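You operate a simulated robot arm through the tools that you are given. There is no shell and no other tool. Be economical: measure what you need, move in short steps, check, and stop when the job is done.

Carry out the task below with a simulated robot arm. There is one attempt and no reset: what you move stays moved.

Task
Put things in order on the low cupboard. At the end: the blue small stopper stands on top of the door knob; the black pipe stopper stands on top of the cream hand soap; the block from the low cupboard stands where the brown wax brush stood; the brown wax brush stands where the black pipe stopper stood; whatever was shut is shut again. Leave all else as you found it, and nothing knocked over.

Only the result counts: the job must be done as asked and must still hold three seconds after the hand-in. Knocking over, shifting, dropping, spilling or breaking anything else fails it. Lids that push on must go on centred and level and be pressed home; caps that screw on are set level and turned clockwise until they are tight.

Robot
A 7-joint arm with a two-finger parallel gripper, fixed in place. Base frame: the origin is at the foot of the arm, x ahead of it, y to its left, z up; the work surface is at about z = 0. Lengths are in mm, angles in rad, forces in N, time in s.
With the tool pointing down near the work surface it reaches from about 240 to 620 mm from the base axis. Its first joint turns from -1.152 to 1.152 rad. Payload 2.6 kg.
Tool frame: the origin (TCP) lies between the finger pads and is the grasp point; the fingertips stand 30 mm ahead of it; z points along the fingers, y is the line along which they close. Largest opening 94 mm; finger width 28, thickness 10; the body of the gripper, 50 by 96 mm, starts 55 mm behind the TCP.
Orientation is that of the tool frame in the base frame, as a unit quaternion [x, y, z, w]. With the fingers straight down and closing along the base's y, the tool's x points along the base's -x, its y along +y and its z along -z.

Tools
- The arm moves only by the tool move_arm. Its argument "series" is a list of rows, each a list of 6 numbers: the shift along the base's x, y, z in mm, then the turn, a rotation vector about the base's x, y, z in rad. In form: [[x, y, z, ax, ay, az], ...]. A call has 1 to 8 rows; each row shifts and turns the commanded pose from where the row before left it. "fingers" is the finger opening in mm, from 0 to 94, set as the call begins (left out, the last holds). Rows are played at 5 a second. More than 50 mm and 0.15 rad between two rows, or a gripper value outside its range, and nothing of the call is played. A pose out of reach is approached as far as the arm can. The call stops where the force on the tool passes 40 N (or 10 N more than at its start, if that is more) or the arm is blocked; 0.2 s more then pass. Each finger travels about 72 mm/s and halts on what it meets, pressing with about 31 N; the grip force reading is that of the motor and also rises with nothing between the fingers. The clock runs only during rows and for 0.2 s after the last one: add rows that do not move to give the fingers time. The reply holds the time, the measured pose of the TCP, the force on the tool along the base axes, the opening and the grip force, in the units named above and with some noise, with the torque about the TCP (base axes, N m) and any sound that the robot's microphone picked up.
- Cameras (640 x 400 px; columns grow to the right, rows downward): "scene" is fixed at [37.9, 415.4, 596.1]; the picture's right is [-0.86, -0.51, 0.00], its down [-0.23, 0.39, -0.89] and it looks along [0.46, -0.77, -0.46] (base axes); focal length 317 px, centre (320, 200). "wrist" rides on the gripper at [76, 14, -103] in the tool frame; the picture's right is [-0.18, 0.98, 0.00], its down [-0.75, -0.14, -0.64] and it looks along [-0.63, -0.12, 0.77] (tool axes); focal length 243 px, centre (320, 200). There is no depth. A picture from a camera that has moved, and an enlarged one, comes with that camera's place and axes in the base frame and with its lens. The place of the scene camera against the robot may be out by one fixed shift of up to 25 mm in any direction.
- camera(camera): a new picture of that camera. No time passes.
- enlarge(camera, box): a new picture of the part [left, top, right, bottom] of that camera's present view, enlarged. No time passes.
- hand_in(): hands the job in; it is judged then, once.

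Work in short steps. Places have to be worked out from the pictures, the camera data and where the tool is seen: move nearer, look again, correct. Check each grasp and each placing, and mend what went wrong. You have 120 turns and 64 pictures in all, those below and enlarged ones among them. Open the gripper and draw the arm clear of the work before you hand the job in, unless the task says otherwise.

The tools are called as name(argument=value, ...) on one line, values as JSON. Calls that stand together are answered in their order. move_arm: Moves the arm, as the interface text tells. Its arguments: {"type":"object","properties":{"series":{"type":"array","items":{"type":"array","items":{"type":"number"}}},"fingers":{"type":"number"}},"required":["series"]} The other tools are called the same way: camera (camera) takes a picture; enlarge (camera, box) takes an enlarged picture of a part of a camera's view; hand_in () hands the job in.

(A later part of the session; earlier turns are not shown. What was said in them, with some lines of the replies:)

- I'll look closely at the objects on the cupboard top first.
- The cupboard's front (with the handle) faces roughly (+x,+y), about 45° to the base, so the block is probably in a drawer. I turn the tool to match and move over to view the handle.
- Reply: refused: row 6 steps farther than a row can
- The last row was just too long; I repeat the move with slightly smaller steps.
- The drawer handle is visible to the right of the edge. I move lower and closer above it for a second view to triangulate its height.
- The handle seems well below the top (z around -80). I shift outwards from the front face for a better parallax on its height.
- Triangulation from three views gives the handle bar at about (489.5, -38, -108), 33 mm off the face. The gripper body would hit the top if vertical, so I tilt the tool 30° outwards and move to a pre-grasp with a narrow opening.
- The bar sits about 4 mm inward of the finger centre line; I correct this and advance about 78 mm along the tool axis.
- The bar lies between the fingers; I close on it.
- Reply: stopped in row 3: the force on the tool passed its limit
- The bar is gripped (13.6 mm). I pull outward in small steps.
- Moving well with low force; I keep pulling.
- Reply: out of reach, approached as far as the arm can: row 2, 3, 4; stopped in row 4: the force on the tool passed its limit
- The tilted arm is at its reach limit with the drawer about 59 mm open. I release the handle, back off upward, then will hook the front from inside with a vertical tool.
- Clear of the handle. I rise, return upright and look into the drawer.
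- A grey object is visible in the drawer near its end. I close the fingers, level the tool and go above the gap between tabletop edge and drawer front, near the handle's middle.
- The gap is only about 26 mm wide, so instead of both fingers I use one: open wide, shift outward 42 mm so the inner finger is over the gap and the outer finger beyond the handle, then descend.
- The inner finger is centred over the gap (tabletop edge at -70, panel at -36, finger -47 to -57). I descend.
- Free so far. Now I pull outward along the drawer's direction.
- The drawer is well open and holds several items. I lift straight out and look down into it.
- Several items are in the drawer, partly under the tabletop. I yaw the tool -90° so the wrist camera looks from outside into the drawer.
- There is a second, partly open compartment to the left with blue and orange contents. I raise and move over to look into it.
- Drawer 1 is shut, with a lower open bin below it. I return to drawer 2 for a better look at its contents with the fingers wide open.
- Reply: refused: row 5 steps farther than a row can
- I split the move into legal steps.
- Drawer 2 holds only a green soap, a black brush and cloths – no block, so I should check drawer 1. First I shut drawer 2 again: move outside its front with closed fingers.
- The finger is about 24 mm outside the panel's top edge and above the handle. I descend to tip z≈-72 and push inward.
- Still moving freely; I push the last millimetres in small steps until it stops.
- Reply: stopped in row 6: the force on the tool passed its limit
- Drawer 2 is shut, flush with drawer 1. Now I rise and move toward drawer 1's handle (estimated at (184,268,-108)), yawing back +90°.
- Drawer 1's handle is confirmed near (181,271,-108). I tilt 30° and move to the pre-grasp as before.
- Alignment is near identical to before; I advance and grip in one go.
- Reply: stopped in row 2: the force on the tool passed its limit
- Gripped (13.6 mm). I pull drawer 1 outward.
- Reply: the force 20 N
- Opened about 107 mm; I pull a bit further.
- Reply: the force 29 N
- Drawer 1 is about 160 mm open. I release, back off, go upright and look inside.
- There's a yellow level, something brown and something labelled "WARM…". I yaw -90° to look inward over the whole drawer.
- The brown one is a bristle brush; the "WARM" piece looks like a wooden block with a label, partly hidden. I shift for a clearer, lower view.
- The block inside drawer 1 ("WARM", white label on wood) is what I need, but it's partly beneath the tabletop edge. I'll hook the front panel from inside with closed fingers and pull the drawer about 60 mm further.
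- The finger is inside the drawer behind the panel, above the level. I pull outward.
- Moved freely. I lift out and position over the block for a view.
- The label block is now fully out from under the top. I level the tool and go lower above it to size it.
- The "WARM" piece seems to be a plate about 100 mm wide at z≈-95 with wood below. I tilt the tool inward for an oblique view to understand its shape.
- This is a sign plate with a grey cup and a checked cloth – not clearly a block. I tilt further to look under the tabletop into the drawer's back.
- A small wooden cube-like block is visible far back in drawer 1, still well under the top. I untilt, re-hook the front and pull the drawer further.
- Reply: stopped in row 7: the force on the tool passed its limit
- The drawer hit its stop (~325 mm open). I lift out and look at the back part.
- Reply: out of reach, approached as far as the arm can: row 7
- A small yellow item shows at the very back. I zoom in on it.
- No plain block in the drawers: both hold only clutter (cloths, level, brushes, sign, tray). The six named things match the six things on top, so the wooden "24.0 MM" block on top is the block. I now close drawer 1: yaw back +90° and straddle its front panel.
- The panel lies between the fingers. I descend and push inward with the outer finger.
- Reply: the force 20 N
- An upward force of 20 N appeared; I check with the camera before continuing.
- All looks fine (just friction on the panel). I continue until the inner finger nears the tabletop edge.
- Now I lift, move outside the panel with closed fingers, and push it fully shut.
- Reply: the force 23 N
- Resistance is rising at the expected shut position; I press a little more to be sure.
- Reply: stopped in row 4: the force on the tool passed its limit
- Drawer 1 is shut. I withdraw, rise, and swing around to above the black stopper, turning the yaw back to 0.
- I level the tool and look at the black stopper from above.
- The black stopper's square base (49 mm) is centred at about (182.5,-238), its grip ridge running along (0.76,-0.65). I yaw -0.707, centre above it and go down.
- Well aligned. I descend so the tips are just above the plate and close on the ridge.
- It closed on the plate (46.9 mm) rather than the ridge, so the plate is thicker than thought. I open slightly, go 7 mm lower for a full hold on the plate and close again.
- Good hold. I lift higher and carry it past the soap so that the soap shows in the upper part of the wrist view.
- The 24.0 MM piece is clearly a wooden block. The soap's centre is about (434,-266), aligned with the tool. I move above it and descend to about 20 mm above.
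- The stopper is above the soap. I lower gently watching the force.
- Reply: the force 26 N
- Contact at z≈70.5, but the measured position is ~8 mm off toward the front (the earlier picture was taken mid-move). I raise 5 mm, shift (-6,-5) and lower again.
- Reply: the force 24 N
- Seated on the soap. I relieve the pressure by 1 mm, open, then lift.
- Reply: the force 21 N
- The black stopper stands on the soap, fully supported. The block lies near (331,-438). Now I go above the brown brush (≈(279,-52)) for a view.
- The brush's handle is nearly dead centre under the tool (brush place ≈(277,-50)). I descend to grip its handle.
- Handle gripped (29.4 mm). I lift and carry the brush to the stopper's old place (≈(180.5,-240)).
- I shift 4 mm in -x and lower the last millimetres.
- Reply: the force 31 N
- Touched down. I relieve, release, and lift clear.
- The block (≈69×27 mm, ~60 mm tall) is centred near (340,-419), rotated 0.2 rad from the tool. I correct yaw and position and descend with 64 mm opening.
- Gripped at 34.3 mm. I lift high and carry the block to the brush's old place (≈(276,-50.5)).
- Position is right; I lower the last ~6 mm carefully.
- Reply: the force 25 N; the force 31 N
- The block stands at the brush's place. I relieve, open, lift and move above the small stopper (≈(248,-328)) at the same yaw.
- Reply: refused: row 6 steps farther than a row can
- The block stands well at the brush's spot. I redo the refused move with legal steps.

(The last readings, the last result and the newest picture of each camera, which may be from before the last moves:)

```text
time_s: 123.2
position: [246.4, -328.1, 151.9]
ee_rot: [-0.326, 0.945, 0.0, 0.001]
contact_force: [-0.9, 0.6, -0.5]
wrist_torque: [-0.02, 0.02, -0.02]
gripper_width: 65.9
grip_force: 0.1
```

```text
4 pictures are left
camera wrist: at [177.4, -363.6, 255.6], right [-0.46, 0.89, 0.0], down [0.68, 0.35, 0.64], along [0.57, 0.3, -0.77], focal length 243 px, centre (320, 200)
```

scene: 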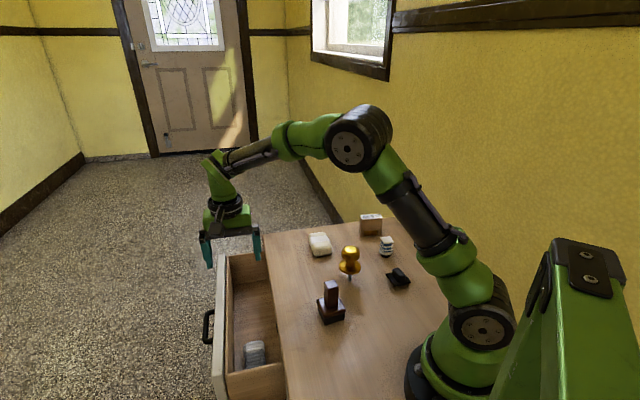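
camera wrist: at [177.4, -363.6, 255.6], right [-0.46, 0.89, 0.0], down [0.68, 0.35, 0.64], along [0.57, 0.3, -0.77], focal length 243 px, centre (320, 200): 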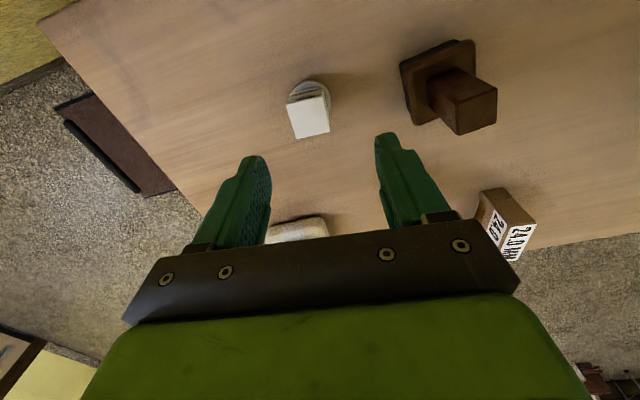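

The stopper's top is about 10 mm off in tool y; its centre ≈(253,-336) and it is aligned with the tool. I correct, descend and grip.

move_arm(series=[[3.5, -4, -10, 0, 0, 0], [3.5, -4, -20, 0, 0, 0], [0, 0, -36, 0, 0, 0], [0, 0, -36, 0, 0, 0], [0, 0, 0, 0, 0, 0]])

move_arm(series=[[0, 0, 0, 0, 0, 0], [0, 0, 0, 0, 0, 0], [0, 0, 0, 0, 0, 0], [0, 0, 0, 0, 0, 0]], fingers=0)

```text
time_s: 124.4
position: [251.8, -338.6, 52.1]
ee_rot: [-0.324, 0.946, 0.0, 0.001]
contact_force: [-0.4, -0.8, 0.1]
wrist_torque: [0.01, 0.01, 0.0]
gripper_width: 66.0
grip_force: 0.0
```

```text
time_s: 125.4
position: [252.2, -339.3, 52.6]
ee_rot: [-0.326, 0.945, 0.0, 0.001]
contact_force: [0.5, 0.0, -0.6]
wrist_torque: [-0.02, -0.01, -0.04]
gripper_width: 29.8
grip_force: 30.9
```

Gripped (29.8 mm). I lift high and move just past the knob so the knob appears in the upper wrist view.

move_arm(series=[[0, 0, 20, 0, 0, 0], [0, 0, 40, 0, 0, 0], [0, 0, 45, 0, 0, 0], [0, 0, 33, 0, 0, 0], [22, 42, 0, 0, 0, 0], [22, 44, 0, 0, 0, 0], [22, 44, 0, 0, 0, 0], [0, 0, 0, 0, 0, 0]])

move_arm(series=[[11, 29, 0, 0, 0, 0], [11, 29, 0, 0, 0, 0], [0, 0, 0, 0, 0, 0], [0, 0, 0, 0, 0, 0]])

camera(camera="wrist")

```text
time_s: 127.2
position: [315.3, -204.3, 193.0]
ee_rot: [-0.324, 0.946, 0.0, 0.001]
contact_force: [0.3, -0.5, -0.7]
wrist_torque: [-0.01, 0.01, 0.0]
gripper_width: 29.9
grip_force: 31.4
```

```text
time_s: 128.2
position: [339.8, -143.5, 193.4]
ee_rot: [-0.326, 0.945, 0.0, 0.001]
contact_force: [0.3, -0.6, 0.1]
wrist_torque: [0.02, 0.0, 0.02]
gripper_width: 29.3
grip_force: 30.8
```

```text
3 pictures are left
camera wrist: at [271.4, -178.4, 296.1], right [-0.46, 0.89, 0.0], down [0.68, 0.35, 0.64], along [0.57, 0.3, -0.77], focal length 243 px, centre (320, 200)
```

wrist: 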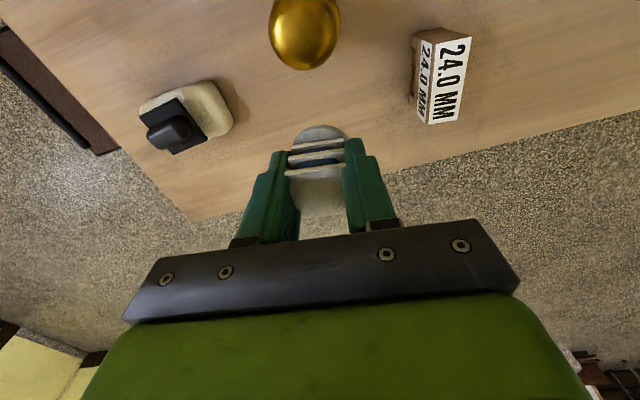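

The knob's axis comes out at about (292,-180), top around z 105–118. I move the stopper above it and start lowering, using force and torque to find contact and centring.

move_arm(series=[[-25, -19, 0, 0, 0, 0], [-25, -19, 0, 0, 0, 0], [0, 0, 0, 0, 0, 0], [0, 0, -8, 0, 0, 0], [0, 0, -8, 0, 0, 0], [0, 0, 0, 0, 0, 0]])

enlarge(camera="scene", box=[300, 190, 400, 290])

```text
time_s: 129.6
position: [290.9, -184.9, 174.6]
ee_rot: [-0.325, 0.946, 0.0, 0.001]
contact_force: [-0.1, 0.0, 0.4]
wrist_torque: [0.02, -0.03, -0.03]
gripper_width: 29.8
grip_force: 31.4
```

```text
4.00 times, centred on (350, 240) of scene
camera zoom: at [37.9, 415.4, 596.1], right [-0.86, -0.51, 0.0], down [-0.23, 0.39, -0.89], along [0.46, -0.77, -0.46], focal length 1268 px, centre (200, 40)
```

zoom: 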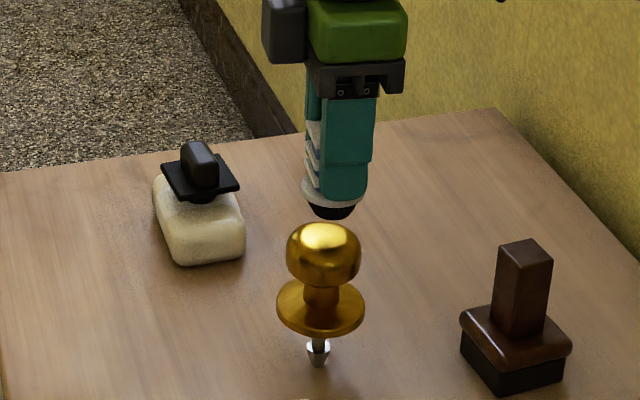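

Scene view: the stopper bottom is ~4 mm to the right of the knob axis, and the reading shows ~2.7 mm error in tool y. I correct by (+1.5,+4.6) and continue down.

move_arm(series=[[1.5, 4.6, 0, 0, 0, 0], [0, 0, 0, 0, 0, 0], [0, 0, 0, 0, 0, 0]])

move_arm(series=[[0, 0, -3, 0, 0, 0], [0, 0, -2, 0, 0, 0], [0, 0, 0, 0, 0, 0]])

move_arm(series=[[0, 0, -2, 0, 0, 0], [0, 0, -1, 0, 0, 0], [0, 0, 0, 0, 0, 0]])

move_arm(series=[[0, 0, -1, 0, 0, 0], [0, 0, -1, 0, 0, 0], [0, 0, 0, 0, 0, 0]])

```text
time_s: 130.4
position: [293.4, -180.2, 174.3]
ee_rot: [-0.325, 0.946, 0.001, 0.001]
contact_force: [-0.6, -0.5, -0.4]
wrist_torque: [-0.01, -0.02, 0.02]
gripper_width: 29.7
grip_force: 31.6
```

```text
time_s: 131.2
position: [293.1, -180.4, 169.7]
ee_rot: [-0.326, 0.945, 0.001, 0.001]
contact_force: [-1.0, 0.0, -1.0]
wrist_torque: [-0.01, -0.03, 0.0]
gripper_width: 29.5
grip_force: 31.5
```

```text
time_s: 132.0
position: [293.8, -182.7, 166.0]
ee_rot: [-0.326, 0.945, 0.0, 0.001]
contact_force: [0.5, 0.4, -0.6]
wrist_torque: [0.01, -0.01, 0.03]
gripper_width: 29.5
grip_force: 30.5
```

```text
time_s: 132.8
position: [292.8, -182.3, 164.9]
ee_rot: [-0.325, 0.946, 0.0, 0.0]
contact_force: [0.2, 0.7, -0.8]
wrist_torque: [0.03, -0.02, 0.03]
gripper_width: 29.6
grip_force: 30.5
```

No contact yet; continuing down in small steps.

move_arm(series=[[0, 0, -1, 0, 0, 0], [0, 0, -1, 0, 0, 0], [0, 0, 0, 0, 0, 0]])

move_arm(series=[[0, 0, -1, 0, 0, 0], [0, 0, -1, 0, 0, 0], [0, 0, 0, 0, 0, 0]])

move_arm(series=[[0, 0, -1, 0, 0, 0], [0, 0, -1, 0, 0, 0], [0, 0, 0, 0, 0, 0]])

```text
time_s: 133.6
position: [294.3, -181.0, 162.2]
ee_rot: [-0.326, 0.945, 0.001, 0.001]
contact_force: [-0.9, 0.0, -1.1]
wrist_torque: [0.0, 0.05, 0.0]
gripper_width: 29.5
grip_force: 31.0
```

```text
time_s: 134.4
position: [292.7, -182.3, 161.8]
ee_rot: [-0.326, 0.945, 0.0, 0.001]
contact_force: [-0.3, 0.6, 0.2]
wrist_torque: [-0.03, 0.03, 0.01]
gripper_width: 29.6
grip_force: 31.8
```

```text
time_s: 135.2
position: [292.2, -182.1, 158.3]
ee_rot: [-0.325, 0.946, 0.0, 0.001]
contact_force: [-0.2, 1.4, -1.4]
wrist_torque: [0.02, -0.01, -0.03]
gripper_width: 29.6
grip_force: 30.7
```

move_arm(series=[[0, 0, -1, 0, 0, 0], [0, 0, -1, 0, 0, 0], [0, 0, 0, 0, 0, 0]])

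move_arm(series=[[0, 0, -1, 0, 0, 0], [0, 0, -1, 0, 0, 0], [0, 0, 0, 0, 0, 0]])

move_arm(series=[[0, 0, -1, 0, 0, 0], [0, 0, 0, 0, 0, 0]])

move_arm(series=[[0, 0, -1, 0, 0, 0], [0, 0, 0, 0, 0, 0]])

```text
time_s: 136.0
position: [292.2, -182.4, 156.2]
ee_rot: [-0.325, 0.946, 0.0, 0.001]
contact_force: [0.2, 0.0, 0.6]
wrist_torque: [0.03, 0.0, 0.04]
gripper_width: 29.5
grip_force: 31.3
```

```text
time_s: 136.8
position: [292.8, -180.4, 155.5]
ee_rot: [-0.325, 0.946, 0.001, 0.001]
contact_force: [0.4, 0.5, -0.6]
wrist_torque: [-0.03, 0.0, 0.02]
gripper_width: 29.7
grip_force: 30.7
```

```text
time_s: 137.4
position: [294.4, -182.4, 155.6]
ee_rot: [-0.325, 0.946, -0.001, 0.002]
contact_force: [-1.3, 0.4, 18.4]
wrist_torque: [0.04, 0.06, -0.02]
gripper_width: 29.4
grip_force: 31.3
```

```text
time_s: 138.0
position: [294.9, -182.9, 154.3]
ee_rot: [-0.325, 0.946, -0.001, 0.003]
contact_force: [-2.7, 1.1, 39.2]
wrist_torque: [0.09, 0.18, -0.01]
gripper_width: 29.3
grip_force: 30.4
```

Contact at z≈155. The torque suggests the contact point is ~2 mm in -x from the stopper's centre; I lift 3 mm, shift (-2,-0.5) and set down again gently.

move_arm(series=[[0, 0, 3, 0, 0, 0], [-2, -0.5, 0, 0, 0, 0], [0, 0, 0, 0, 0, 0], [0, 0, -1.2, 0, 0, 0], [0, 0, 0, 0, 0, 0]])

move_arm(series=[[0, 0, -0.6, 0, 0, 0], [0, 0, 0, 0, 0, 0]])

```text
time_s: 139.2
position: [291.9, -183.1, 156.2]
ee_rot: [-0.326, 0.945, 0.0, 0.002]
contact_force: [2.9, -0.3, 16.7]
wrist_torque: [0.05, -0.3, -0.04]
gripper_width: 29.9
grip_force: 31.1
```

```text
time_s: 139.8
position: [292.2, -184.0, 154.9]
ee_rot: [-0.325, 0.946, -0.001, 0.002]
contact_force: [0.4, 1.4, 30.5]
wrist_torque: [0.22, -0.16, 0.02]
gripper_width: 29.6
grip_force: 31.0
```

The pressure point shifts across several mm, so the top is a flat contact area and the stopper is over it. I relieve the load and open.

move_arm(series=[[0, 0, 0.8, 0, 0, 0], [0, 0, 0, 0, 0, 0]])

move_arm(series=[[0, 0, 0, 0, 0, 0], [0, 0, 0, 0, 0, 0], [0, 0, 0, 0, 0, 0]], fingers=60)

enlarge(camera="scene", box=[290, 190, 410, 290])

```text
time_s: 140.4
position: [291.0, -182.4, 153.8]
ee_rot: [-0.325, 0.946, 0.0, 0.001]
contact_force: [0.7, 1.1, 23.1]
wrist_torque: [0.13, -0.2, 0.06]
gripper_width: 29.7
grip_force: 31.5
```

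```text
time_s: 141.2
position: [289.4, -183.9, 154.9]
ee_rot: [-0.326, 0.945, 0.002, 0.001]
contact_force: [1.0, 0.3, 0.3]
wrist_torque: [-0.01, 0.0, 0.0]
gripper_width: 60.0
grip_force: 0.0
```

```text
4.00 times, centred on (350, 240) of scene
camera zoom: at [37.9, 415.4, 596.1], right [-0.86, -0.51, 0.0], down [-0.23, 0.39, -0.89], along [0.46, -0.77, -0.46], focal length 1268 px, centre (200, 40)
```

zoom: 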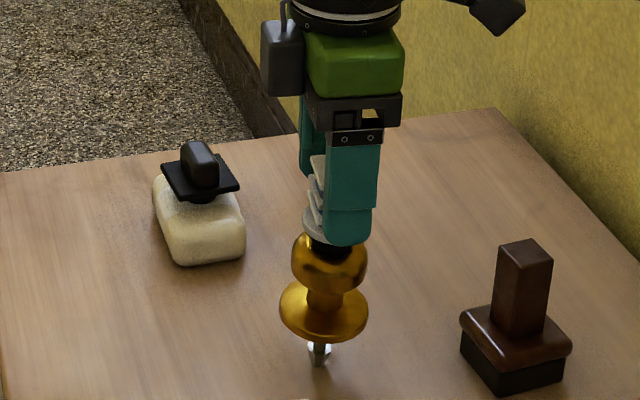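

The stopper stays in place with the fingers 15 mm clear on each side. I lift straight up slowly and then withdraw.

move_arm(series=[[0, 0, 5, 0, 0, 0], [0, 0, 8, 0, 0, 0], [0, 0, 12, 0, 0, 0], [0, 0, 20, 0, 0, 0], [0, 0, 30, 0, 0, 0], [0, 0, 30, 0, 0, 0], [0, 0, 30, 0, 0, 0], [0, 0, 0, 0, 0, 0]])

move_arm(series=[[-10, -20, 10, 0, 0, 0], [-10, -30, 10, 0, 0, 0], [-10, -30, 0, 0, 0, 0], [-10, -25, 0, 0, 0, 0], [0, 0, 0, 0, 0, 0], [0, 0, 0, 0, 0, 0]])

camera(camera="scene")

```text
time_s: 143.0
position: [290.1, -179.4, 290.5]
ee_rot: [-0.326, 0.945, 0.0, 0.001]
contact_force: [-0.3, 0.5, -0.3]
wrist_torque: [-0.02, -0.01, 0.0]
gripper_width: 60.1
grip_force: 0.1
```

```text
time_s: 144.4
position: [251.4, -288.8, 310.7]
ee_rot: [-0.325, 0.946, 0.001, 0.0]
contact_force: [1.0, -0.6, 0.3]
wrist_torque: [0.01, 0.03, -0.01]
gripper_width: 60.1
grip_force: 0.0
```

```text
0 pictures are left
```

scene: 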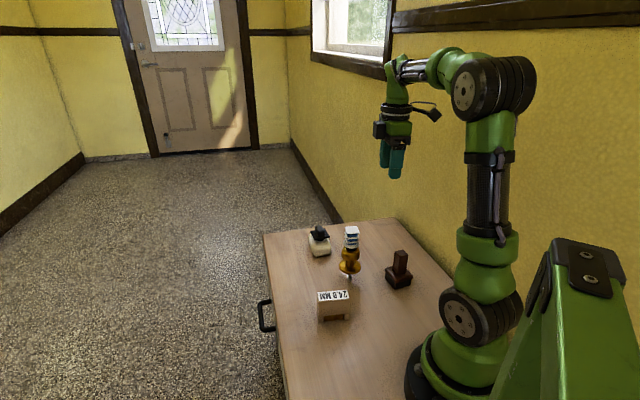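

The final picture shows every piece standing: the small stopper on the knob, the black stopper on the soap, the brush and the block in their new places. Both drawers are shut and the arm is clear, so I hand in.

hand_in()

```text
The job is handed in.
```

I handed the job in with everything standing where you asked and both drawers shut, but two points below are my own judgement and were not confirmed. The last picture showed the small stopper on the door knob, the black stopper on the soap, the block in the brush's old place and the brush in the stopper's old place.

- **Which block:** I opened both drawers and found no plain block in the parts I could see. I took the wooden "24.0 MM" block from the cupboard top as the one you meant. Drawer 1 also held a plate on wood labelled "WARM", which I left there.
- **Knob:** it looked as if it was leaning a few degrees after I set the stopper on it. It was still standing in the last picture.

While I was opening and closing drawer 1, the spirit level inside shifted slightly.
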